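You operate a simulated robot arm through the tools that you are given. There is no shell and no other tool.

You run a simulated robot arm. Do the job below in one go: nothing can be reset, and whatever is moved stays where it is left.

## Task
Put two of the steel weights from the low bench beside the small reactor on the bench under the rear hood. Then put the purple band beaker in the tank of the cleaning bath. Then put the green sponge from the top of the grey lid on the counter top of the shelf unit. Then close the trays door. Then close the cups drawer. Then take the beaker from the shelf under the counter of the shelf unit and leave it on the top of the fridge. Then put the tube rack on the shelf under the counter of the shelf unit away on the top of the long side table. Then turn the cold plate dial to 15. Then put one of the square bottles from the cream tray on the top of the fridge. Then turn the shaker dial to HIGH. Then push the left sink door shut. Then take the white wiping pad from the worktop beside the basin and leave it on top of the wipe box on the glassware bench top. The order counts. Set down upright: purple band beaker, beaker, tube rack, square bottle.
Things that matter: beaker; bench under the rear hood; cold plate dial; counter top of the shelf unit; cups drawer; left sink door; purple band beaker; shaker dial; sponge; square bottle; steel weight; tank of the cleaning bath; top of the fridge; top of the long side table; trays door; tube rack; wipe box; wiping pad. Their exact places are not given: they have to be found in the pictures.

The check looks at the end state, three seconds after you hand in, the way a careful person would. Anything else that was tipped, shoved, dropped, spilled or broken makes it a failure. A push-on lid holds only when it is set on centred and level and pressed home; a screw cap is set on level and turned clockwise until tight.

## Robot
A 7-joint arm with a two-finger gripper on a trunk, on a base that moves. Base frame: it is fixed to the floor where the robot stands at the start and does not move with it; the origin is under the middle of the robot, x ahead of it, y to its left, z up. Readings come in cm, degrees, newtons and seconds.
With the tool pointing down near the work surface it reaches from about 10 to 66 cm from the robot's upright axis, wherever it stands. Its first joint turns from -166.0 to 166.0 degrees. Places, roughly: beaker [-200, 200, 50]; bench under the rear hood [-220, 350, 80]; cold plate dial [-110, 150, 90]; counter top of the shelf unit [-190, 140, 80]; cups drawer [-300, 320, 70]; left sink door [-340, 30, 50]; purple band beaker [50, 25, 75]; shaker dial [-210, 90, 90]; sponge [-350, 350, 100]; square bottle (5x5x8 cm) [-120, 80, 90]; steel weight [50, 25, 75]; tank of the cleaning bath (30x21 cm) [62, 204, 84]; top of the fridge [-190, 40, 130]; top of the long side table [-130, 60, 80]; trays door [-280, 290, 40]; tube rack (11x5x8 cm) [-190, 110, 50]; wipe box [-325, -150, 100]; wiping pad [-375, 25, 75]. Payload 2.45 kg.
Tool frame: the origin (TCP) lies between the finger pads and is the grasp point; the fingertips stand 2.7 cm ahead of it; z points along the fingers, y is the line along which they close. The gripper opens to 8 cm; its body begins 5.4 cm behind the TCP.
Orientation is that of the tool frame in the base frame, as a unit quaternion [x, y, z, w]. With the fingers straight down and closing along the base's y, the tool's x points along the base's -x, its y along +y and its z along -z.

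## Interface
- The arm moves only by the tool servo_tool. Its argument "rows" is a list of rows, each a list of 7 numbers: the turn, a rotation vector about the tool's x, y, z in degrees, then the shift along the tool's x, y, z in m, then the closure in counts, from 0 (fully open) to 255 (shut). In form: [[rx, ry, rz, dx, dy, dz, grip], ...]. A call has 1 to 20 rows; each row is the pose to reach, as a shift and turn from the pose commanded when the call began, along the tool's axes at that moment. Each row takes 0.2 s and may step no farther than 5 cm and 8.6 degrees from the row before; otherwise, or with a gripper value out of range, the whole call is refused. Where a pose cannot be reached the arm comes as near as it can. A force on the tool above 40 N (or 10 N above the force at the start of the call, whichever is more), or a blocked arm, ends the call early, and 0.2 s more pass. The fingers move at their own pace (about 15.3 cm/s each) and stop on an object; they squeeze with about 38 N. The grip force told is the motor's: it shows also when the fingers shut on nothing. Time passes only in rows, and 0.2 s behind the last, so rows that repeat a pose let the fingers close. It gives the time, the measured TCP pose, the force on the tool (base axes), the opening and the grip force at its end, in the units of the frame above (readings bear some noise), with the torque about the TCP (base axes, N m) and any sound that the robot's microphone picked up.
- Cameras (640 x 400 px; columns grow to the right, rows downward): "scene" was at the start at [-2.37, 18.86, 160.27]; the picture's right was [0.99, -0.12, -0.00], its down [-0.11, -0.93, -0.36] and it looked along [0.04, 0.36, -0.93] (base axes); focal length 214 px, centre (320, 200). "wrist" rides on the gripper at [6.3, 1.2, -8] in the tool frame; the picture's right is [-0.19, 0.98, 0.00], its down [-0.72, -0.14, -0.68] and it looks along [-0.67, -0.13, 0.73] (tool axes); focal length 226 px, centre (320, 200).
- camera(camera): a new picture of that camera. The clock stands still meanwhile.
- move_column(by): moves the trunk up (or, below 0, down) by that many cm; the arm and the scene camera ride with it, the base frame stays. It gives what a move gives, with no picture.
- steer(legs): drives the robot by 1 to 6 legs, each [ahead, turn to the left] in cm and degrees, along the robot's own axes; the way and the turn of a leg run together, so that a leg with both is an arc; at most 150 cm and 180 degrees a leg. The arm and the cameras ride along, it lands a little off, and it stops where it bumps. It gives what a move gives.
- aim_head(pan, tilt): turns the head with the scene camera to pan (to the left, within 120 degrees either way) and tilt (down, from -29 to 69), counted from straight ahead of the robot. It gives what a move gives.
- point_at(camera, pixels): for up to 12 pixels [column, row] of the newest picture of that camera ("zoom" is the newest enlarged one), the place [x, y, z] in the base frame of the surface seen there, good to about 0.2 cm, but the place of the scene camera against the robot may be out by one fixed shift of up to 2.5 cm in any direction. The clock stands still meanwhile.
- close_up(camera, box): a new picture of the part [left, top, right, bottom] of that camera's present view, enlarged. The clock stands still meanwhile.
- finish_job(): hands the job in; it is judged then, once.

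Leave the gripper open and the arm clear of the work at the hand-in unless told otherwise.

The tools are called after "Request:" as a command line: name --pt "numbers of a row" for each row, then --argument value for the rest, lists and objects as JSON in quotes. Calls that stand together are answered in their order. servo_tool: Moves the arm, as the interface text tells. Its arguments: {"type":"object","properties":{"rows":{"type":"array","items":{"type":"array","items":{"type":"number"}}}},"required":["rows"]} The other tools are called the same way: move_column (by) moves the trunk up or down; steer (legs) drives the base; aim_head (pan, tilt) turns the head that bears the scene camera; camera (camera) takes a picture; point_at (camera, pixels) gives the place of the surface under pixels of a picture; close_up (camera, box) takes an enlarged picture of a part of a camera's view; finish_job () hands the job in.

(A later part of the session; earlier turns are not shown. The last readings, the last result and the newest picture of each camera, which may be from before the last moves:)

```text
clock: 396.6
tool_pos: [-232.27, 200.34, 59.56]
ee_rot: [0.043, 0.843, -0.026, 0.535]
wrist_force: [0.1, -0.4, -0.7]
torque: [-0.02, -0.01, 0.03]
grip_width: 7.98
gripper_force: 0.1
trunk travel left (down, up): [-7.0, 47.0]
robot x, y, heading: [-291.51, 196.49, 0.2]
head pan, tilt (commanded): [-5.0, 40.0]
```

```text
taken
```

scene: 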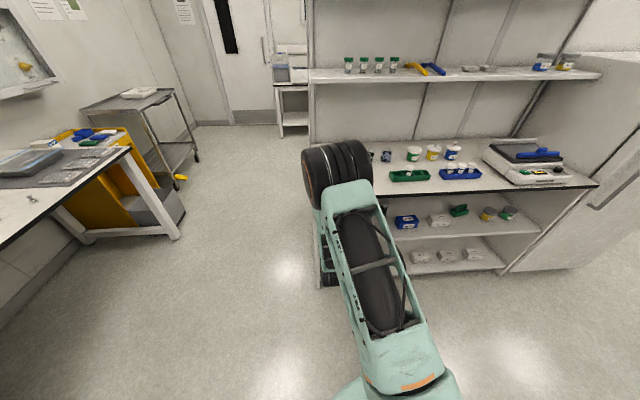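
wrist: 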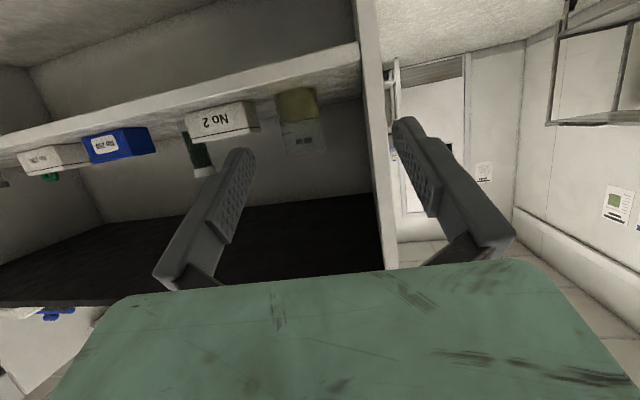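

Request:
close_up --camera "wrist" --box '[160, 60, 400, 210]'

Request:
point_at --camera "wrist" --pixels '[[298, 95], [300, 120], [300, 148], [285, 120], [320, 115], [290, 85], [330, 75], [225, 120], [375, 150], [200, 160], [350, 55], [300, 90]]'

```text
2.67 times, centred on (280, 135) of wrist
```

zoom: 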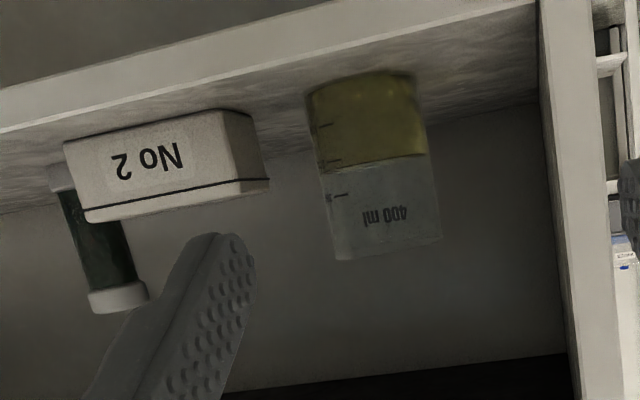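

```text
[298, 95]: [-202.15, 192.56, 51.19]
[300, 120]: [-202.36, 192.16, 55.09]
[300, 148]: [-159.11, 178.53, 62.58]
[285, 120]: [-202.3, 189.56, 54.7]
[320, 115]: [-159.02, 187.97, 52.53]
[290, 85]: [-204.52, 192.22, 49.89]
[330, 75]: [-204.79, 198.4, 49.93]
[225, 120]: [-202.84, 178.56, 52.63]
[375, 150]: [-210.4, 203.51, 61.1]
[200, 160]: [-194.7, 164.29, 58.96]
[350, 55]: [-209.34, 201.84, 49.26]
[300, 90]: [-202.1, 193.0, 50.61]
```

The beaker holds yellow liquid, stands at about (-198.5, 192.5) on the shelf (z≈49.9). I need its exact width: I zoom in closely.

Request:
close_up --camera "wrist" --box '[260, 75, 340, 165]'

```text
4.44 times, centred on (300, 120) of wrist
```

zoom: 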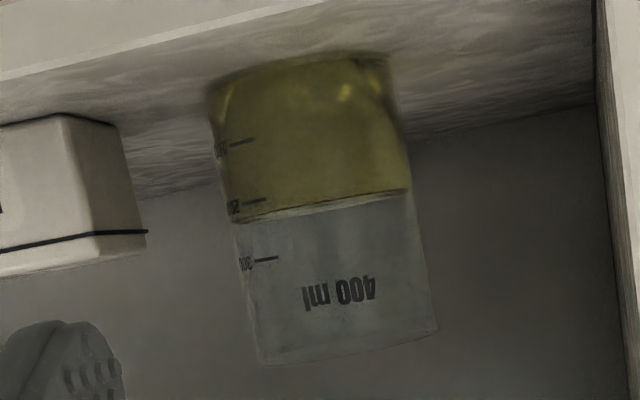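

The beaker is ≈7.5 cm wide, so the fully open gripper just fits around it. I drive 14 cm nearer, then line up exactly.

Request:
steer --legs '[[13, 0]]'

Request:
servo_tool --pt "-2 0 -0.9 0.01 -0.03 0.01 0" --pt "-4 0 -1.9 0.02 -0.06 0.01 0" --pt "-5.44 0 -2.55 0.023 -0.079 0.011 0"

Request:
camera --camera "wrist"

```text
clock: 397.9
tool_pos: [-218.89, 200.51, 59.61]
ee_rot: [0.044, 0.843, -0.027, 0.535]
wrist_force: [-0.2, 0.4, 0.4]
torque: [-0.01, -0.02, 0.03]
grip_width: 8.0
gripper_force: 0.2
trunk travel left (down, up): [-7.0, 47.0]
robot x, y, heading: [-278.12, 196.09, 0.1]
head pan, tilt (commanded): [-5.0, 40.0]
```

```text
clock: 398.7
tool_pos: [-219.86, 192.79, 57.0]
ee_rot: [-0.002, 0.844, 0.002, 0.536]
wrist_force: [0.6, -0.1, 0.3]
torque: [-0.02, 0.0, -0.03]
grip_width: 7.99
gripper_force: 0.1
trunk travel left (down, up): [-7.0, 47.0]
robot x, y, heading: [-278.21, 195.93, 0.2]
head pan, tilt (commanded): [-5.0, 40.0]
```

```text
taken
```

wrist: 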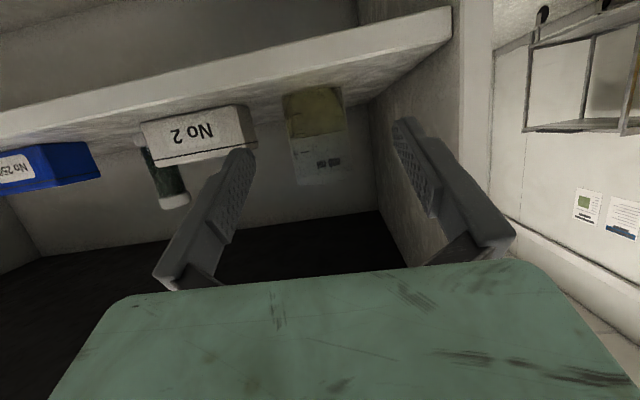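

Request:
close_up --camera "wrist" --box '[260, 70, 380, 195]'

Request:
point_at --camera "wrist" --pixels '[[288, 110], [295, 112], [303, 110], [315, 108], [325, 108], [335, 106], [341, 104], [320, 165], [250, 130], [262, 128], [372, 180], [400, 100]]'

```text
3.20 times, centred on (320, 132) of wrist
```

zoom: 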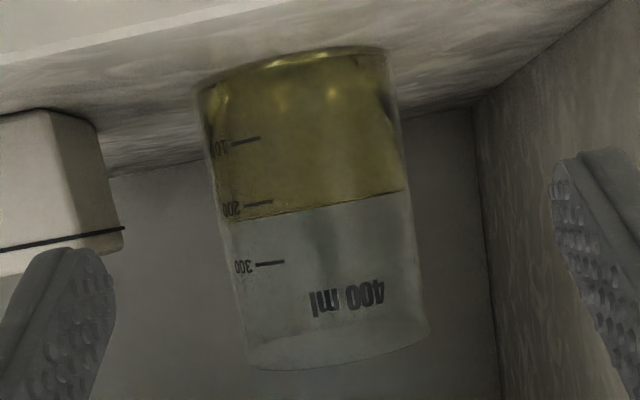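

```text
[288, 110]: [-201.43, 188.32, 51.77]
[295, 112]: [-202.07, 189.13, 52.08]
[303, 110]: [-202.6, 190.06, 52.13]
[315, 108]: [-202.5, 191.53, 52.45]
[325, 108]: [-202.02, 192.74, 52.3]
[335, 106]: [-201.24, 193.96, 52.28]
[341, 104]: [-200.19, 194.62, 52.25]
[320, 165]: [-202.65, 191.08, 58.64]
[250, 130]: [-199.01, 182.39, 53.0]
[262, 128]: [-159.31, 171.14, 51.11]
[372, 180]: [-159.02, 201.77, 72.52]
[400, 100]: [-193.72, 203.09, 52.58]
```

From seven surface points the beaker's axis is at (-198.9, 191.0), radius ≈3.75. I shift to y=191.0, advance to just in front of it, and check the alignment once more.

Request:
servo_tool --pt "0 0 0 0 -0.009 0 0" --pt "0 0 0 0 -0.0179 0 0" --pt "0 0 0 -0.0153 -0.0179 0.0326 0" --pt "0 0 0 -0.034 -0.0179 0.0724 0" --pt "0 0 0 -0.051 -0.0179 0.1086 0"

Request:
camera --camera "wrist"

Request:
close_up --camera "wrist" --box '[200, 50, 440, 210]'

```text
clock: 399.9
tool_pos: [-207.75, 190.94, 56.97]
ee_rot: [-0.001, 0.844, 0.002, 0.536]
wrist_force: [0.2, -0.2, 1.0]
torque: [0.02, 0.02, 0.01]
grip_width: 7.98
gripper_force: 0.1
trunk travel left (down, up): [-7.0, 47.0]
robot x, y, heading: [-278.24, 196.35, 0.1]
head pan, tilt (commanded): [-5.0, 40.0]
```

```text
taken
```

wrist: 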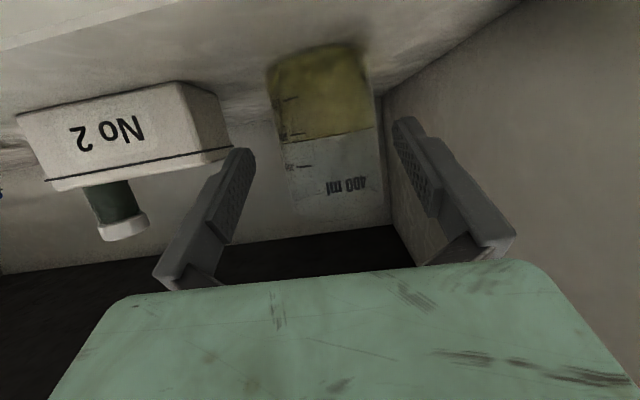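

```text
2.50 times, centred on (320, 130) of wrist
```

zoom: 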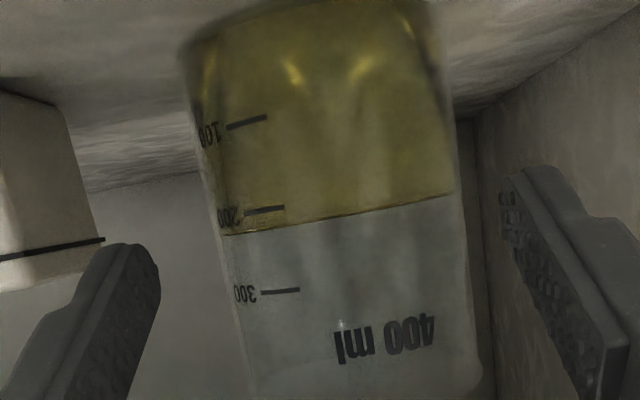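

Offset is only ~1 mm. I advance slowly to enclose the beaker, with a check half way.

Request:
servo_tool --pt "0 0 0 -0.0064 0.001 0.0136 0" --pt "0 0 0 -0.0128 0.001 0.0272 0" --pt "0 0 0 -0.0191 0.001 0.0407 0" --pt "0 0 0 -0.0234 0.001 0.0498 0"

Request:
camera --camera "wrist"

Request:
close_up --camera "wrist" --box '[200, 50, 440, 210]'

```text
clock: 400.9
tool_pos: [-202.28, 190.98, 57.03]
ee_rot: [-0.001, 0.844, 0.001, 0.536]
wrist_force: [-1.1, 0.5, 2.3]
torque: [0.0, -0.05, 0.02]
grip_width: 7.99
gripper_force: 0.0
trunk travel left (down, up): [-7.0, 47.0]
robot x, y, heading: [-277.99, 195.91, 0.4]
head pan, tilt (commanded): [-5.0, 40.0]
```

```text
taken
```

wrist: 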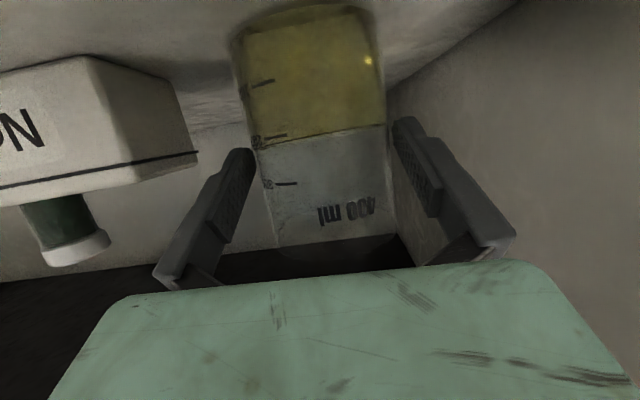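

```text
2.50 times, centred on (320, 130) of wrist
```

zoom: 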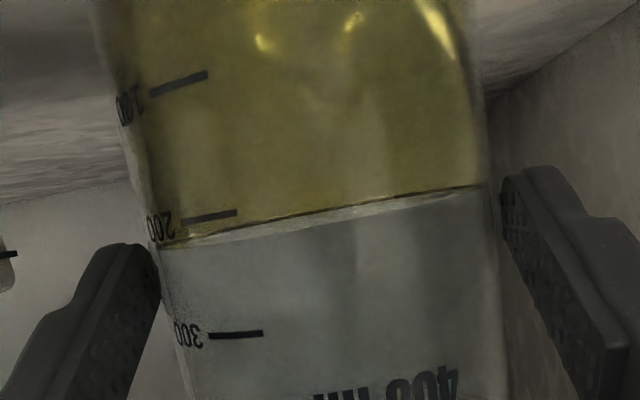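

Centred within half a millimetre. I go the last 2.7 cm and close.

Request:
servo_tool --pt "0 0 0 -0.0038 0.0 0.0081 0" --pt "0 0 0 -0.0076 0.0 0.0162 0" --pt "0 0 0 -0.0114 0.0 0.0243 0" --pt "0 0 0 -0.0114 0.0 0.0243 0"

Request:
camera --camera "wrist"

```text
clock: 401.9
tool_pos: [-199.47, 190.81, 56.99]
ee_rot: [0.0, 0.844, 0.001, 0.536]
wrist_force: [-1.5, 0.0, 0.8]
torque: [-0.04, -0.05, 0.02]
grip_width: 7.99
gripper_force: 0.1
trunk travel left (down, up): [-7.0, 47.0]
robot x, y, heading: [-278.23, 196.13, 0.5]
head pan, tilt (commanded): [-5.0, 40.0]
```

```text
taken
```

wrist: 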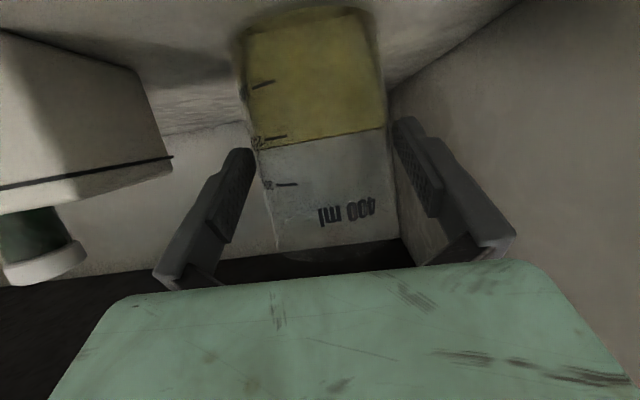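

The beaker seems to have been pushed along with the fingers by ~2.5 cm instead of entering between them. I zoom in on both fingertips to see the contact.

Request:
close_up --camera "wrist" --box '[210, 100, 290, 190]'

Request:
close_up --camera "wrist" --box '[360, 80, 440, 170]'

Request:
point_at --camera "wrist" --pixels '[[262, 110], [280, 110], [300, 105], [320, 100], [340, 98], [360, 95], [375, 92], [315, 150], [340, 180], [300, 180]]'

```text
4.44 times, centred on (250, 145) of wrist
```

zoom: 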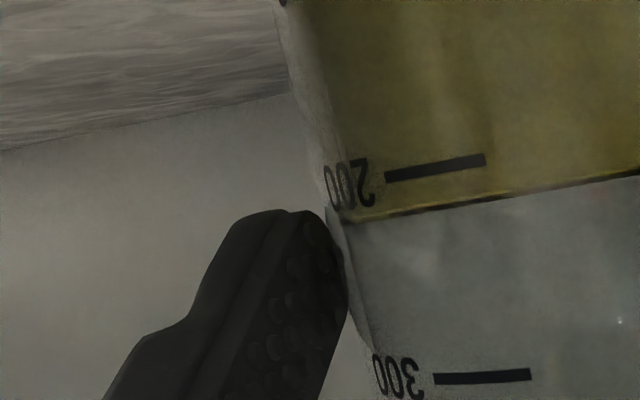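

```text
4.44 times, centred on (400, 125) of wrist
```

zoom: 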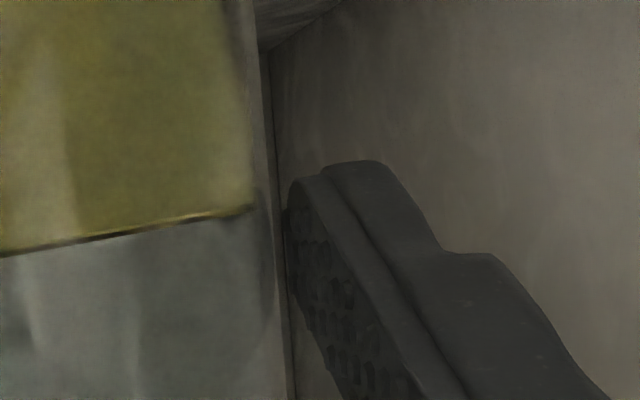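

```text
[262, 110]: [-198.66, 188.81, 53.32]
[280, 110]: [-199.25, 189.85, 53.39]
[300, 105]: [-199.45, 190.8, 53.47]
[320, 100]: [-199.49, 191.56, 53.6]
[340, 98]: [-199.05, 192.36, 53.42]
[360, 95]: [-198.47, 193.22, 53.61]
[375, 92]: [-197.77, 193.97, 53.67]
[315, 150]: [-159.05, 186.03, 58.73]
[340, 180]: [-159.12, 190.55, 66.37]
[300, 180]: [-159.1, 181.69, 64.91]
```

The beaker's axis is centred between the fingers and looks ≈7.7 cm wide, yet it was pushed. I test by closing the fingers in small steps to see where they meet the glass.

Request:
servo_tool --pt "0 0 0 0 0 0 6" --pt "0 0 0 0 0 0 12" --pt "0 0 0 0 0 0 12"

Request:
camera --camera "wrist"

```text
clock: 402.7
tool_pos: [-199.52, 190.73, 56.9]
ee_rot: [0.0, 0.844, 0.001, 0.536]
wrist_force: [0.2, -0.6, 0.6]
torque: [-0.05, -0.02, -0.02]
grip_width: 7.9
gripper_force: 38.1
trunk travel left (down, up): [-7.0, 47.0]
robot x, y, heading: [-277.93, 196.02, 0.1]
head pan, tilt (commanded): [-5.0, 40.0]
```

```text
taken
```

wrist: 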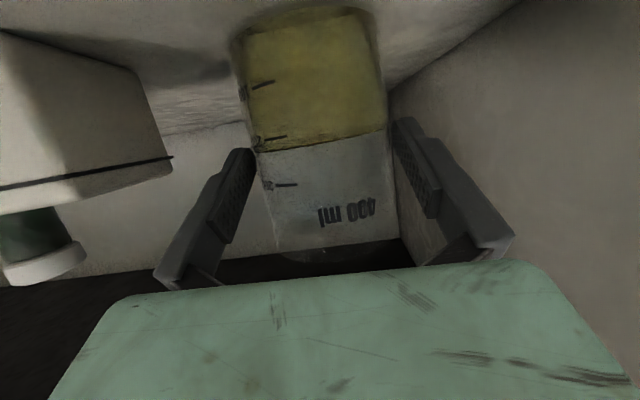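

The fingers bear on the glass at 7.9 cm with full force — the beaker is gripped. I confirm the closing and lift very slowly by 1 cm to test.

Request:
servo_tool --pt "0 0 0 0 0 0 60" --pt "0 0 0 0 0 0 255" --pt "0 0 0 0 0 0 255"

Request:
camera --camera "wrist"

```text
clock: 403.5
tool_pos: [-199.58, 190.89, 57.01]
ee_rot: [0.0, 0.844, 0.001, 0.536]
wrist_force: [0.3, -2.0, -0.3]
torque: [-0.01, 0.05, -0.04]
grip_width: 7.91
gripper_force: 38.0
trunk travel left (down, up): [-7.0, 47.0]
robot x, y, heading: [-277.98, 196.2, -0.2]
head pan, tilt (commanded): [-5.0, 40.0]
```

```text
taken
```

wrist: 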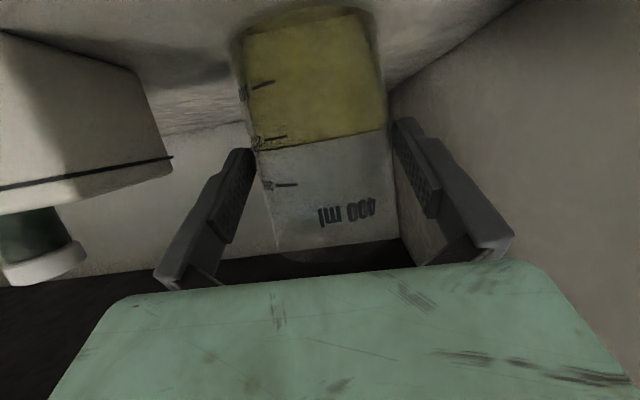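

Gripped near the fingertips. Since closing has now centred it exactly, I open, advance 1.4 cm further around it and close again for a better hold.

Request:
servo_tool --pt "0 0 0 0 0 0 0" --pt "0 0 0 0 0 0 0" --pt "0 0 0 -0.002 0 0.0042 0" --pt "0 0 0 -0.004 0 0.0085 0" --pt "0 0 0 -0.006 0 0.0127 0" --pt "0 0 0 -0.006 0 0.0127 40" --pt "0 0 0 -0.006 0 0.0127 255" --pt "0 0 0 -0.006 0 0.0127 255"

Request:
camera --camera "wrist"

Request:
point_at --camera "wrist" --pixels '[[280, 110], [300, 105], [320, 100], [340, 98], [360, 95]]'

```text
clock: 405.3
tool_pos: [-198.09, 190.8, 56.99]
ee_rot: [-0.001, 0.844, 0.002, 0.536]
wrist_force: [1.1, 0.8, -0.3]
torque: [0.09, -0.03, 0.01]
grip_width: 7.9
gripper_force: 38.3
trunk travel left (down, up): [-7.0, 47.0]
robot x, y, heading: [-278.31, 196.39, 0.3]
head pan, tilt (commanded): [-5.0, 40.0]
```

```text
taken
```

wrist: 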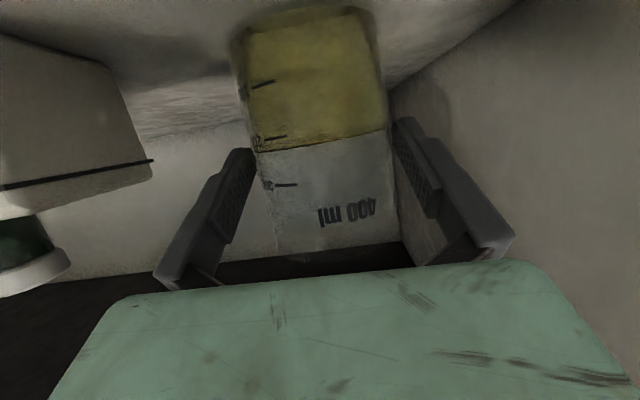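

```text
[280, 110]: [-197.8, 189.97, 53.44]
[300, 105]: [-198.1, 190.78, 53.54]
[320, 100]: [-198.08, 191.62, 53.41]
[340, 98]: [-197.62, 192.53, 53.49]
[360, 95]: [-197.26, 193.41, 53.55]
```

The beaker moved along again, so it cannot go deeper; but it closes at 7.9 cm. I zoom at the edges of the glass above the liquid to understand the true outline.

Request:
close_up --camera "wrist" --box '[230, 130, 310, 180]'

Request:
close_up --camera "wrist" --box '[350, 110, 430, 160]'

Request:
close_up --camera "wrist" --box '[220, 200, 420, 270]'

```text
8.00 times, centred on (270, 155) of wrist
```

zoom: 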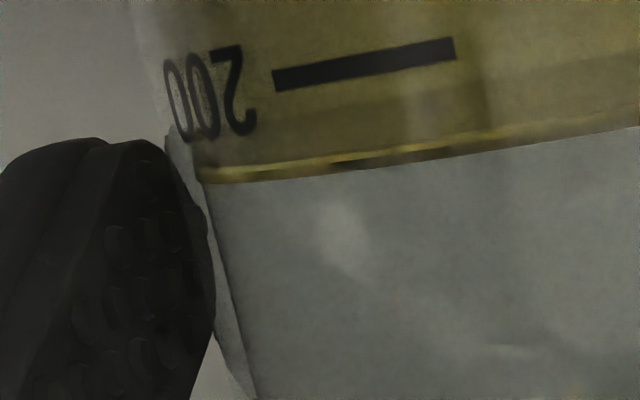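

```text
8.00 times, centred on (390, 135) of wrist
```

zoom: 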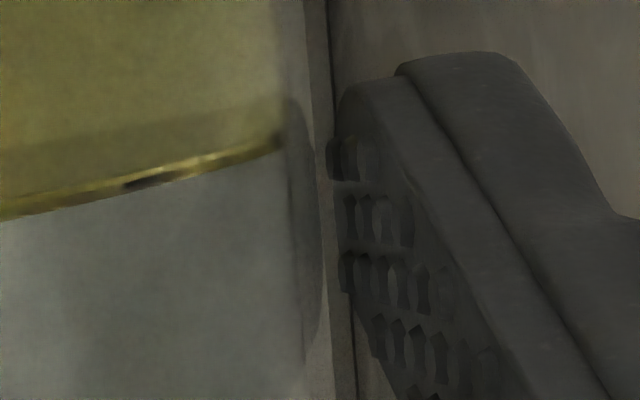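

```text
3.20 times, centred on (320, 235) of wrist
```

zoom: 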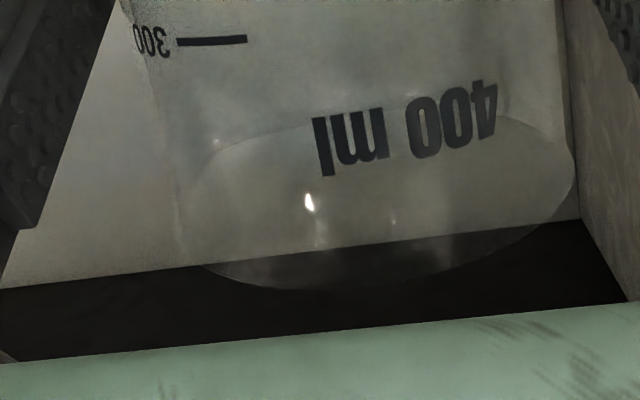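

Visually the tips bear on the glass near its widest part. I test-lift by 0.6 cm very slowly and look whether it stays upright.

Request:
servo_tool --pt "0 0 0 -0.0009 0 -0.0004 255" --pt "0 0 0 -0.0018 0 -0.0009 255" --pt "0 0 0 -0.0036 0 -0.0017 255" --pt "0 0 0 -0.0054 0 -0.0026 255"

Request:
camera --camera "wrist"

```text
clock: 406.3
tool_pos: [-198.16, 190.83, 57.6]
ee_rot: [0.0, 0.845, 0.001, 0.536]
wrist_force: [-0.2, 0.1, -2.9]
torque: [-0.03, 0.13, 0.02]
grip_width: 7.89
gripper_force: 38.1
trunk travel left (down, up): [-7.0, 47.0]
robot x, y, heading: [-278.12, 196.29, 0.3]
head pan, tilt (commanded): [-5.0, 40.0]
```

```text
taken
```

wrist: 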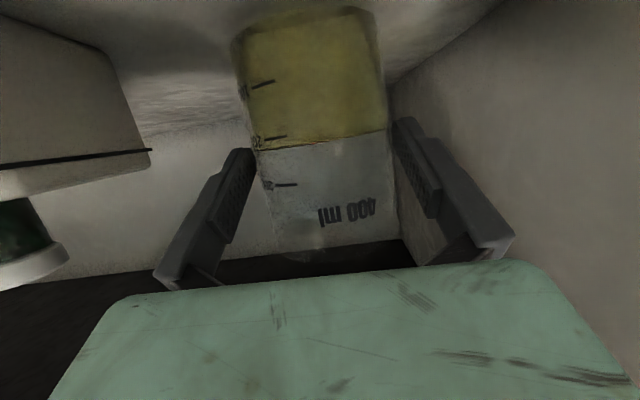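

The tool carries ≈2.9 N, the beaker comes along unchanged. I lift slowly another 2.5 cm and check.

Request:
servo_tool --pt "0 0 0 -0.0036 0 -0.0017 255" --pt "0 0 0 -0.0072 0 -0.0034 255" --pt "0 0 0 -0.0109 0 -0.0051 255" --pt "0 0 0 -0.0145 0 -0.0068 255" --pt "0 0 0 -0.0181 0 -0.0085 255" --pt "0 0 0 -0.0217 0 -0.0102 255"

Request:
camera --camera "wrist"

```text
clock: 407.7
tool_pos: [-198.1, 190.86, 59.94]
ee_rot: [-0.001, 0.845, 0.001, 0.535]
wrist_force: [0.4, -0.1, -3.6]
torque: [-0.01, 0.12, -0.01]
grip_width: 7.91
gripper_force: 38.0
trunk travel left (down, up): [-7.0, 47.0]
robot x, y, heading: [-278.66, 195.94, 0.2]
head pan, tilt (commanded): [-5.0, 40.0]
```

```text
taken
```

wrist: 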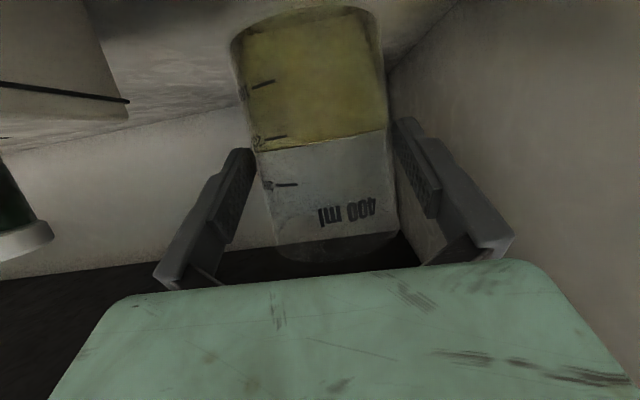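

Lifted and steady, upright. I draw it out: robot back 17 cm, then the arm back 12 cm.

Request:
steer --legs '[[-17, 0]]'

Request:
servo_tool --pt "0 0 0 0.0043 0 -0.0091 255" --pt "0 0 0 0.0085 0 -0.0181 255" --pt "0 0 0 0.017 0 -0.0362 255" --pt "0 0 0 0.0255 0 -0.0543 255" --pt "0 0 0 0.034 0 -0.0724 255" --pt "0 0 0 0.0425 0 -0.0905 255" --pt "0 0 0 0.051 0 -0.1086 255"

Request:
camera --camera "wrist"

Request:
camera --camera "scene"

```text
clock: 409.1
tool_pos: [-214.85, 191.01, 59.99]
ee_rot: [-0.001, 0.845, 0.001, 0.536]
wrist_force: [1.0, 0.0, -3.7]
torque: [0.0, 0.13, 0.01]
grip_width: 7.9
gripper_force: 38.2
trunk travel left (down, up): [-7.0, 47.0]
robot x, y, heading: [-295.23, 196.37, 0.4]
head pan, tilt (commanded): [-5.0, 40.0]
```

```text
clock: 410.7
tool_pos: [-226.79, 190.91, 59.95]
ee_rot: [-0.001, 0.845, 0.001, 0.535]
wrist_force: [-0.3, 0.1, -3.1]
torque: [-0.01, 0.16, -0.01]
grip_width: 7.9
gripper_force: 37.9
trunk travel left (down, up): [-7.0, 47.0]
robot x, y, heading: [-295.07, 195.99, 0.3]
head pan, tilt (commanded): [-5.0, 40.0]
```

```text
taken
```

wrist: 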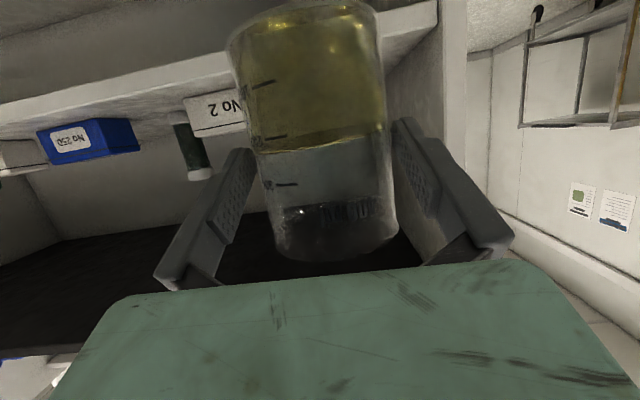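

```text
taken
```

scene: 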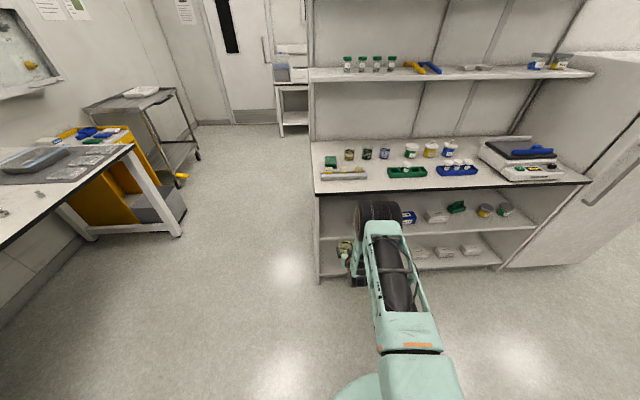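

The beaker is clear of the shelf. I turn right and drive toward the fridge, keeping away from the open sink door.

Request:
steer --legs '[[0, -80], [75, 0]]'

Request:
aim_head --pan 40 --tilt 30

Request:
camera --camera "scene"

Request:
aim_head --pan -40 --tilt 45

Request:
camera --camera "scene"

```text
clock: 418.4
tool_pos: [-278.01, 54.23, 59.95]
ee_rot: [0.548, 0.642, -0.347, 0.408]
wrist_force: [-0.2, 0.8, -3.2]
torque: [0.13, 0.05, 0.01]
grip_width: 7.78
gripper_force: 37.7
trunk travel left (down, up): [-7.0, 47.0]
robot x, y, heading: [-283.22, 122.11, -80.7]
head pan, tilt (commanded): [-5.0, 40.0]
```

```text
clock: 419.5
tool_pos: [-278.19, 54.27, 60.05]
ee_rot: [0.548, 0.642, -0.347, 0.408]
wrist_force: [-0.2, -0.1, -2.9]
torque: [0.18, 0.03, 0.02]
grip_width: 7.76
gripper_force: 37.9
trunk travel left (down, up): [-7.0, 47.0]
robot x, y, heading: [-283.58, 122.22, -81.1]
head pan, tilt (commanded): [40.0, 30.0]
```

```text
taken
```

scene: 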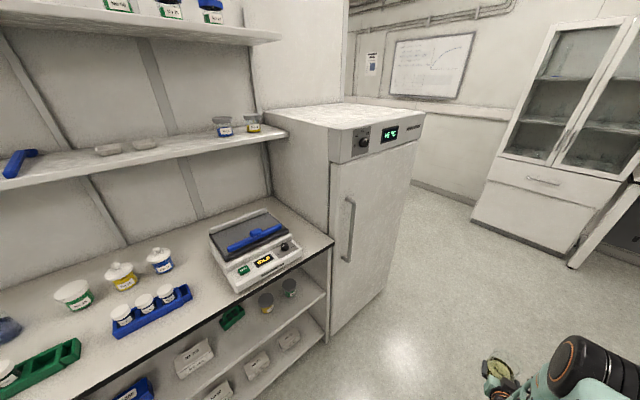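

```text
clock: 421.0
tool_pos: [-278.1, 54.34, 59.95]
ee_rot: [0.548, 0.642, -0.347, 0.408]
wrist_force: [-0.2, 0.3, -3.8]
torque: [0.16, 0.03, -0.02]
grip_width: 7.76
gripper_force: 38.6
trunk travel left (down, up): [-7.0, 47.0]
robot x, y, heading: [-283.53, 122.37, -81.1]
head pan, tilt (commanded): [-40.0, 45.0]
```

```text
taken
```

scene: 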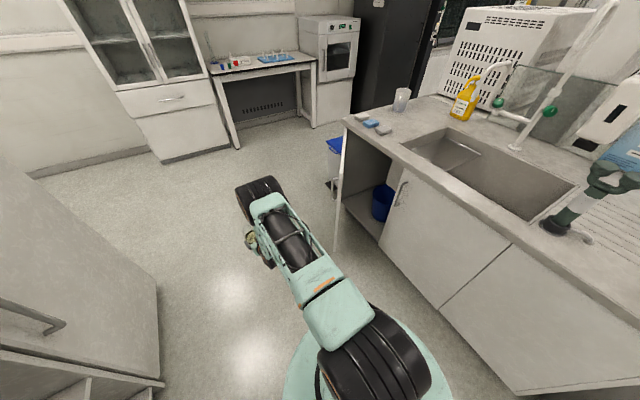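

The grip width fell from 7.90 to 7.76 — I check with the wrist camera whether the beaker is creeping out.

Request:
camera --camera "wrist"

Request:
point_at --camera "wrist" --pixels '[[280, 110], [300, 105], [320, 100], [340, 98], [360, 95]]'

```text
taken
```

wrist: 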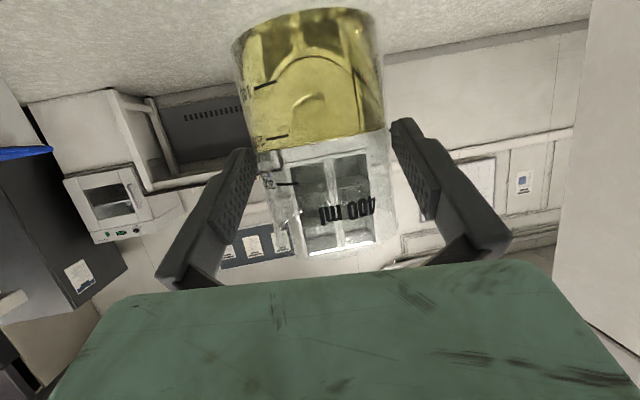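

```text
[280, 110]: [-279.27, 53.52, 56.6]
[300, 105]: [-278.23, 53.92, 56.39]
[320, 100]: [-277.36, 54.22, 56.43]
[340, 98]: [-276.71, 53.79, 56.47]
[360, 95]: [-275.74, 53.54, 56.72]
```

It crept about 1.5 mm in the last turn and drive; statically it holds. I'll use short gentle legs from here. First I measure the fridge.

Request:
aim_head --pan 40 --tilt 30

Request:
camera --camera "scene"

Request:
point_at --camera "scene" --pixels '[[335, 125], [422, 113], [350, 108], [270, 112], [300, 115], [380, 115], [349, 200], [350, 255], [390, 290], [325, 340], [330, 160]]'

```text
clock: 422.6
tool_pos: [-278.21, 54.29, 60.02]
ee_rot: [0.548, 0.642, -0.347, 0.408]
wrist_force: [0.0, -0.6, -4.5]
torque: [0.14, 0.02, 0.03]
grip_width: 7.74
gripper_force: 38.3
trunk travel left (down, up): [-7.0, 47.0]
robot x, y, heading: [-283.12, 122.32, -80.7]
head pan, tilt (commanded): [40.0, 30.0]
```

```text
taken
```

scene: 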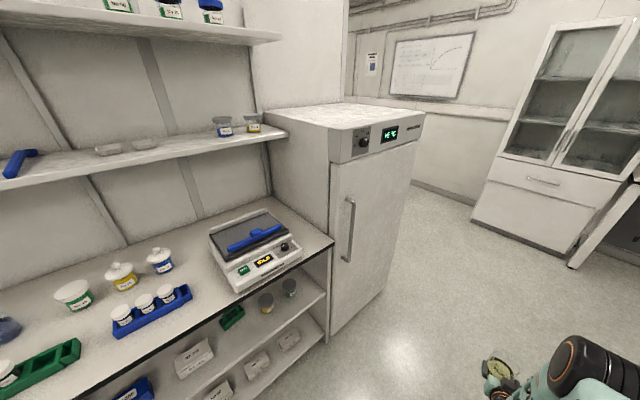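

```text
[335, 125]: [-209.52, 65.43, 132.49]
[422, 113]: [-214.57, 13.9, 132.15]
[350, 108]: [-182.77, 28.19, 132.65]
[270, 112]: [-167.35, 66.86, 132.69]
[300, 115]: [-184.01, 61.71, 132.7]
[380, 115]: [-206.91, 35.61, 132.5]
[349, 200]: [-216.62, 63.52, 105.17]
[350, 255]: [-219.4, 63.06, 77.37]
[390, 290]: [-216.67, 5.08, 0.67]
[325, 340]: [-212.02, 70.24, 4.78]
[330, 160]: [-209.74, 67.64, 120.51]
```

The fridge's top is at z≈131.9, x from -213 back, y 14–68, and empty. I check the sink door's edge for the tail's swing.

Request:
aim_head --pan -40 --tilt 45

Request:
camera --camera "scene"

Request:
point_at --camera "scene" --pixels '[[338, 245], [336, 205], [339, 130], [342, 160], [350, 230], [345, 122], [440, 305], [510, 245], [396, 200], [405, 185], [370, 140], [515, 390]]'

Request:
close_up --camera "scene" --box '[300, 90, 540, 260]'

```text
clock: 424.1
tool_pos: [-278.21, 54.22, 59.95]
ee_rot: [0.548, 0.642, -0.347, 0.408]
wrist_force: [-0.6, 0.0, -3.9]
torque: [0.16, 0.06, -0.02]
grip_width: 7.74
gripper_force: 37.8
trunk travel left (down, up): [-7.0, 47.0]
robot x, y, heading: [-283.66, 122.43, -80.9]
head pan, tilt (commanded): [-40.0, 45.0]
```

```text
taken
```

scene: 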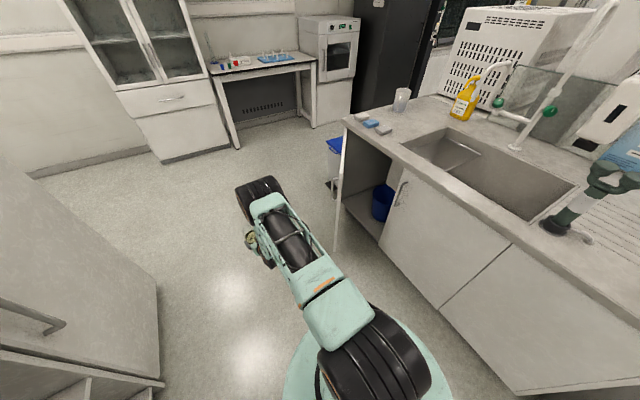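

```text
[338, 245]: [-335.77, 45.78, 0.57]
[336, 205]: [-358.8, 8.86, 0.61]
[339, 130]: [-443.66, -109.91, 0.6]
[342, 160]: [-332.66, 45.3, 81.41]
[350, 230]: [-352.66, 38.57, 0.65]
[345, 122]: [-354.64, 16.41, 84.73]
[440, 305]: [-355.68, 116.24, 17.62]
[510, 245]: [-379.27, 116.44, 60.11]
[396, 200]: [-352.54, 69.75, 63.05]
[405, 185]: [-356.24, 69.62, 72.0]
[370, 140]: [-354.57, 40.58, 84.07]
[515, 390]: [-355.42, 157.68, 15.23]
```

```text
2.35 times, centred on (420, 175) of scene
```

zoom: 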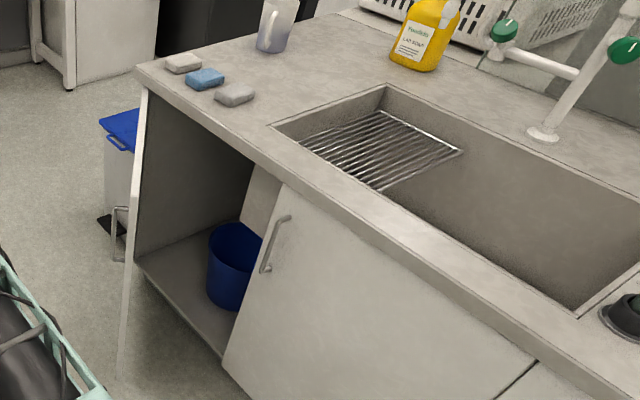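

The sink door's outer edge is near x≈-332; the tail will stay clear. I drive on in short legs.

Request:
steer --legs '[[13, 0], [13, 0], [13, 0], [13, 0], [13, 0], [12, 0]]'

Request:
camera --camera "wrist"

```text
clock: 429.8
tool_pos: [-266.13, -22.67, 59.97]
ee_rot: [0.549, 0.642, -0.347, 0.408]
wrist_force: [-0.4, -0.4, -3.9]
torque: [0.18, 0.01, -0.02]
grip_width: 7.72
gripper_force: 37.4
trunk travel left (down, up): [-7.0, 47.0]
robot x, y, heading: [-270.98, 45.47, -81.1]
head pan, tilt (commanded): [-40.0, 45.0]
```

```text
taken
```

wrist: 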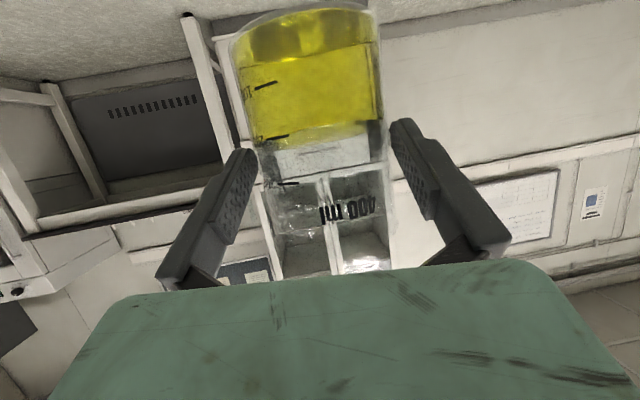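

Only 0.2 mm of creep. Now I raise the trunk in two moves.

Request:
move_column --by 23

Request:
move_column --by 23

```text
clock: 432.2
tool_pos: [-266.19, -22.59, 82.94]
ee_rot: [0.549, 0.641, -0.348, 0.408]
wrist_force: [0.1, -0.4, -2.6]
torque: [0.16, 0.02, -0.01]
grip_width: 7.68
gripper_force: 38.2
trunk travel left (down, up): [-30.0, 24.0]
robot x, y, heading: [-270.87, 45.62, -80.9]
head pan, tilt (commanded): [-40.0, 45.0]
```

```text
clock: 434.6
tool_pos: [-266.25, -22.52, 106.04]
ee_rot: [0.549, 0.642, -0.347, 0.407]
wrist_force: [-0.4, 0.2, -4.0]
torque: [0.13, 0.04, 0.01]
grip_width: 7.66
gripper_force: 37.8
trunk travel left (down, up): [-53.0, 1.0]
robot x, y, heading: [-270.76, 45.46, -81.1]
head pan, tilt (commanded): [-40.0, 45.0]
```

Request:
servo_tool --pt "0 0 0 -0.009 0 -0.0042 255" --pt "0 0 0 -0.0225 0 -0.0106 255" --pt "0 0 0 -0.0407 0 -0.0191 255" --pt "0 0 0 -0.0633 0 -0.0297 255" --pt "0 0 0 -0.086 0 -0.0404 255" --pt "0 0 0 -0.1086 0 -0.051 255" --pt "0 0 0 -0.1312 0 -0.0616 255" --pt "0 0 0 -0.1539 0 -0.0722 255" --pt "0 0 0 -0.1765 0 -0.0829 255" --pt "0 0 0 -0.1991 0 -0.0935 255" --pt "0 0 0 -0.2217 0 -0.1041 255" --pt "0 0 0 -0.2444 0 -0.1148 255" --pt "0 0 0 -0.267 0 -0.1254 255" --pt "0 0 0 -0.2896 0 -0.136 255" --pt "0 0 0 -0.3077 0 -0.1445 255" --pt "0 0 0 -0.3213 0 -0.1509 255"

Request:
camera --camera "wrist"

```text
clock: 438.0
tool_pos: [-266.12, -22.5, 141.6]
ee_rot: [0.55, 0.641, -0.348, 0.407]
wrist_force: [-0.3, 0.0, -4.0]
torque: [0.14, 0.04, -0.04]
grip_width: 7.6
gripper_force: 38.3
trunk travel left (down, up): [-53.0, 1.0]
robot x, y, heading: [-271.1, 45.53, -81.1]
head pan, tilt (commanded): [-40.0, 45.0]
```

```text
taken
```

wrist: 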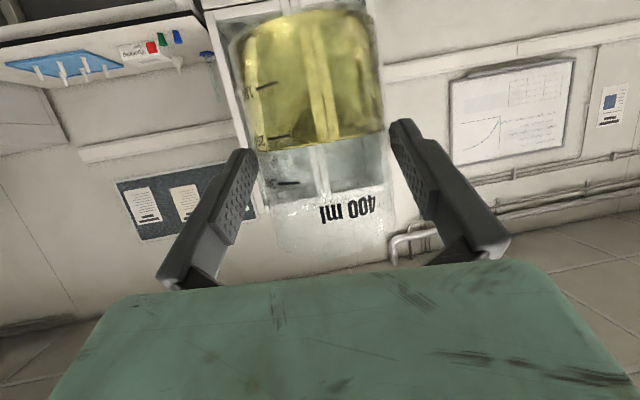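

Width 7.60. Bottom of the beaker is ≈2.5 cm above the fridge top. I turn left in small steps toward the fridge.

Request:
steer --legs '[[0, 13], [0, 14], [0, 14], [0, 14], [0, 13], [0, 13]]'

Request:
camera --camera "wrist"

```text
clock: 443.5
tool_pos: [-203.08, 40.27, 141.59]
ee_rot: [-0.001, 0.845, 0.001, 0.535]
wrist_force: [-0.7, 0.6, -2.9]
torque: [0.01, 0.12, -0.02]
grip_width: 7.54
gripper_force: 38.0
trunk travel left (down, up): [-53.0, 1.0]
robot x, y, heading: [-271.16, 45.34, 0.4]
head pan, tilt (commanded): [-40.0, 45.0]
```

```text
taken
```

wrist: 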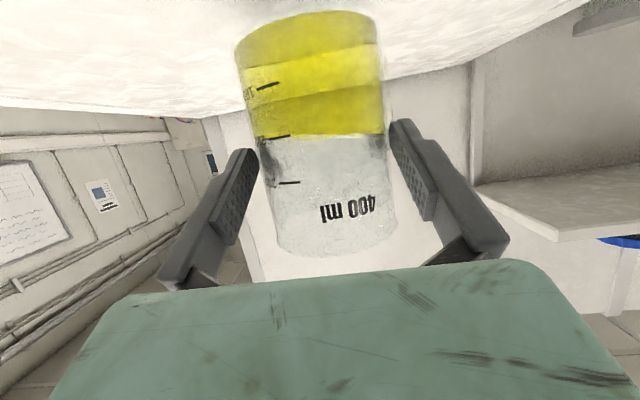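

The beaker is over the fridge top. I measure the top's height, then lower.

Request:
point_at --camera "wrist" --pixels '[[150, 60], [430, 50], [200, 100], [300, 20], [320, 16], [500, 20], [350, 30]]'

```text
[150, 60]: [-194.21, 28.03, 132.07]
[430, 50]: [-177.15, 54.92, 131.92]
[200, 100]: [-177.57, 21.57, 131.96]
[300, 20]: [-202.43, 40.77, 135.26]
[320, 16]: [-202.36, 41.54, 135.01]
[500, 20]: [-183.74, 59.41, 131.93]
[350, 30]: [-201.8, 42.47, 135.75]
```

Request:
servo_tool --pt "0 0 0 0.0045 0 0.0021 255" --pt "0 0 0 0.0091 0 0.0042 255" --pt "0 0 0 0.0145 0 0.0068 255" --pt "0 0 0 0.019 0 0.0089 255" --pt "0 0 0 0.0208 0 0.0098 255"

Request:
servo_tool --pt "0 0 0 0.0009 0 0.0004 255" --pt "0 0 0 0.0018 0 0.0009 255"

Request:
camera --camera "wrist"

```text
clock: 444.7
tool_pos: [-202.95, 40.25, 139.42]
ee_rot: [0.0, 0.844, 0.001, 0.536]
wrist_force: [-0.5, -0.4, -2.3]
torque: [0.02, 0.17, 0.02]
grip_width: 7.52
gripper_force: 38.1
trunk travel left (down, up): [-53.0, 1.0]
robot x, y, heading: [-271.31, 45.13, 0.6]
head pan, tilt (commanded): [-40.0, 45.0]
```

```text
clock: 445.3
tool_pos: [-203.0, 40.22, 139.14]
ee_rot: [-0.002, 0.845, 0.002, 0.535]
wrist_force: [-0.3, -0.6, -3.6]
torque: [-0.01, 0.13, 0.0]
grip_width: 7.53
gripper_force: 37.7
trunk travel left (down, up): [-53.0, 1.0]
robot x, y, heading: [-271.58, 45.57, 0.2]
head pan, tilt (commanded): [-40.0, 45.0]
```

```text
taken
```

wrist: 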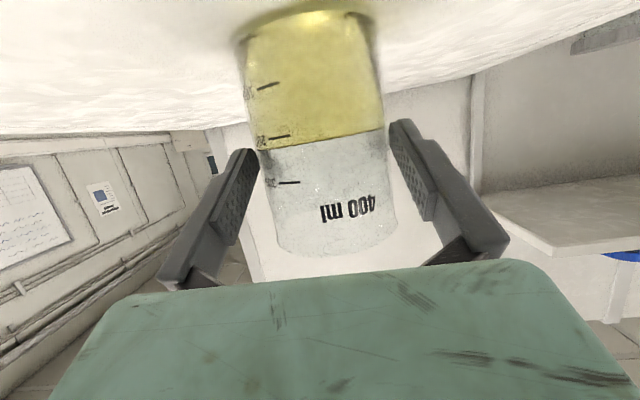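

Not yet touching. I lower by 1 mm steps.

Request:
servo_tool --pt "0 0 0 0.0009 0 0.0004 255" --pt "0 0 0 0.0018 0 0.0009 255"

Request:
servo_tool --pt "0 0 0 0.0009 0 0.0004 255" --pt "0 0 0 0.0014 0 0.0006 255"

```text
clock: 445.9
tool_pos: [-203.06, 40.24, 139.02]
ee_rot: [-0.001, 0.844, 0.002, 0.537]
wrist_force: [0.7, -0.2, 1.0]
torque: [-0.06, -0.2, -0.03]
grip_width: 7.52
gripper_force: 38.1
trunk travel left (down, up): [-53.0, 1.0]
robot x, y, heading: [-271.32, 45.22, 0.2]
head pan, tilt (commanded): [-40.0, 45.0]
```

```text
clock: 446.5
tool_pos: [-203.0, 40.28, 138.98]
ee_rot: [0.0, 0.844, 0.0, 0.537]
wrist_force: [1.6, 1.2, 11.4]
torque: [0.08, -0.3, -0.01]
grip_width: 7.55
gripper_force: 38.2
trunk travel left (down, up): [-53.0, 1.0]
robot x, y, heading: [-270.9, 45.43, 0.3]
head pan, tilt (commanded): [-40.0, 45.0]
```

Contact felt (11 N). I ease up 1 mm, open the fingers fully, and withdraw straight back.

Request:
servo_tool --pt "0 0 0 -0.0009 0 -0.0004 255" --pt "0 0 0 -0.0009 0 -0.0004 0" --pt "0 0 0 -0.0009 0 -0.0004 0" --pt "0 0 0 0.0034 0 -0.0095 0" --pt "0 0 0 0.0076 0 -0.0185 0" --pt "0 0 0 0.0161 0 -0.0366 0" --pt "0 0 0 0.0289 0 -0.0638 0" --pt "0 0 0 0.0416 0 -0.0909 0"

Request:
camera --camera "wrist"

```text
clock: 448.3
tool_pos: [-213.23, 40.21, 138.93]
ee_rot: [0.0, 0.845, 0.001, 0.535]
wrist_force: [-1.2, 0.2, -1.3]
torque: [0.04, 0.0, 0.03]
grip_width: 8.03
gripper_force: 0.0
trunk travel left (down, up): [-53.0, 1.0]
robot x, y, heading: [-271.1, 45.38, 0.1]
head pan, tilt (commanded): [-40.0, 45.0]
```

```text
taken
```

wrist: 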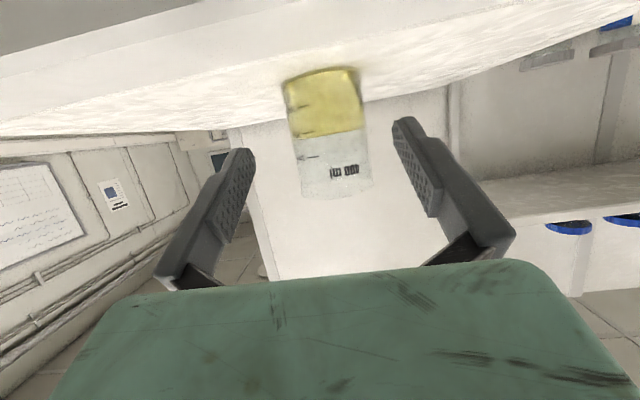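

The beaker stands upright on the fridge. Next the tube rack. I turn left, drive 62 cm along the shelf unit and turn back to face it, then lower the arm.

Request:
servo_tool --pt "0 0 0 0.0127 0 -0.0271 0" --pt "0 0 0 0.0212 0 -0.0452 0"

Request:
steer --legs '[[0, 90], [64, 0], [0, -90]]'

Request:
aim_head --pan -10 --tilt 50

Request:
camera --camera "scene"

```text
clock: 448.9
tool_pos: [-218.06, 40.19, 138.84]
ee_rot: [0.0, 0.845, 0.001, 0.535]
wrist_force: [-0.4, 0.4, 0.3]
torque: [-0.02, 0.03, -0.02]
grip_width: 8.01
gripper_force: 0.1
trunk travel left (down, up): [-53.0, 1.0]
robot x, y, heading: [-271.45, 45.46, 0.6]
head pan, tilt (commanded): [-40.0, 45.0]
```

```text
clock: 460.3
tool_pos: [-219.11, 108.11, 138.82]
ee_rot: [-0.023, 0.845, 0.016, 0.535]
wrist_force: [-0.9, -0.7, 0.0]
torque: [0.01, 0.04, 0.0]
grip_width: 7.98
gripper_force: 0.2
trunk travel left (down, up): [-53.0, 1.0]
robot x, y, heading: [-272.34, 110.95, 3.4]
head pan, tilt (commanded): [-40.0, 45.0]
```

```text
clock: 461.2
tool_pos: [-219.11, 108.09, 138.97]
ee_rot: [-0.024, 0.844, 0.016, 0.535]
wrist_force: [0.1, -0.4, 0.1]
torque: [0.01, -0.01, -0.02]
grip_width: 8.0
gripper_force: 0.1
trunk travel left (down, up): [-53.0, 1.0]
robot x, y, heading: [-272.4, 110.89, 3.2]
head pan, tilt (commanded): [-10.0, 50.0]
```

```text
taken
```

scene: 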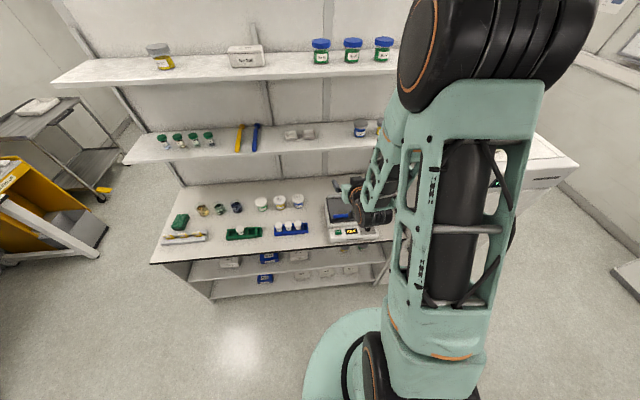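

I lower the arm and the trunk to shelf level, keeping in front of the counter.

Request:
servo_tool --pt "0 0 0 0.02 0 -0.02 0" --pt "0 0 0 0.055 0 -0.012 0" --pt "0 0 0 0.09 0 0.004 0" --pt "0 0 0 0.125 0 0.02 0" --pt "0 0 0 0.16 0 0.037 0" --pt "0 0 0 0.195 0 0.053 0" --pt "0 0 0 0.23 0 0.07 0" --pt "0 0 0 0.265 0 0.086 0" --pt "0 0 0 0.3 0 0.102 0" --pt "0 0 0 0.325 0 0.114 0"

Request:
move_column --by -46

Request:
camera --camera "wrist"

Request:
camera --camera "scene"

```text
clock: 463.4
tool_pos: [-222.59, 107.99, 104.68]
ee_rot: [-0.023, 0.844, 0.016, 0.535]
wrist_force: [0.7, 0.5, -0.5]
torque: [0.01, -0.01, 0.02]
grip_width: 8.01
gripper_force: 0.0
out of reach, approached as far as the arm can: row 1, 2
trunk travel left (down, up): [-53.0, 1.0]
robot x, y, heading: [-272.22, 110.3, 3.3]
head pan, tilt (commanded): [-10.0, 50.0]
```

```text
refused: -46 is not a number from -40 to 40
```

```text
taken
```

wrist: 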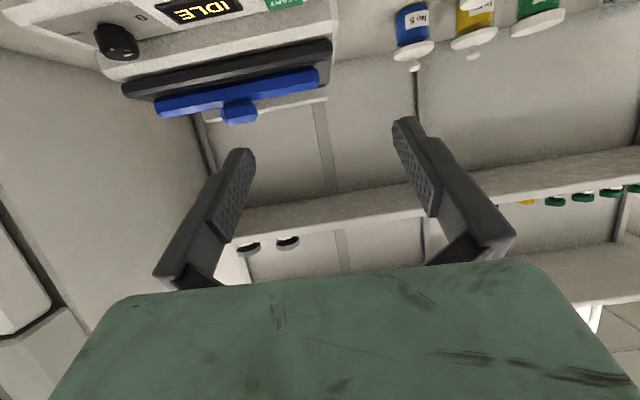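

```text
taken
```

scene: 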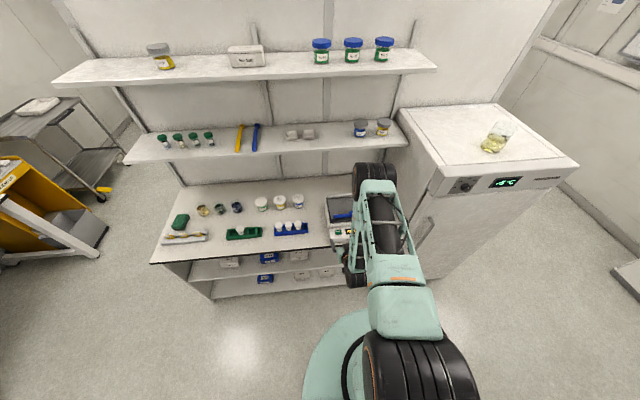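

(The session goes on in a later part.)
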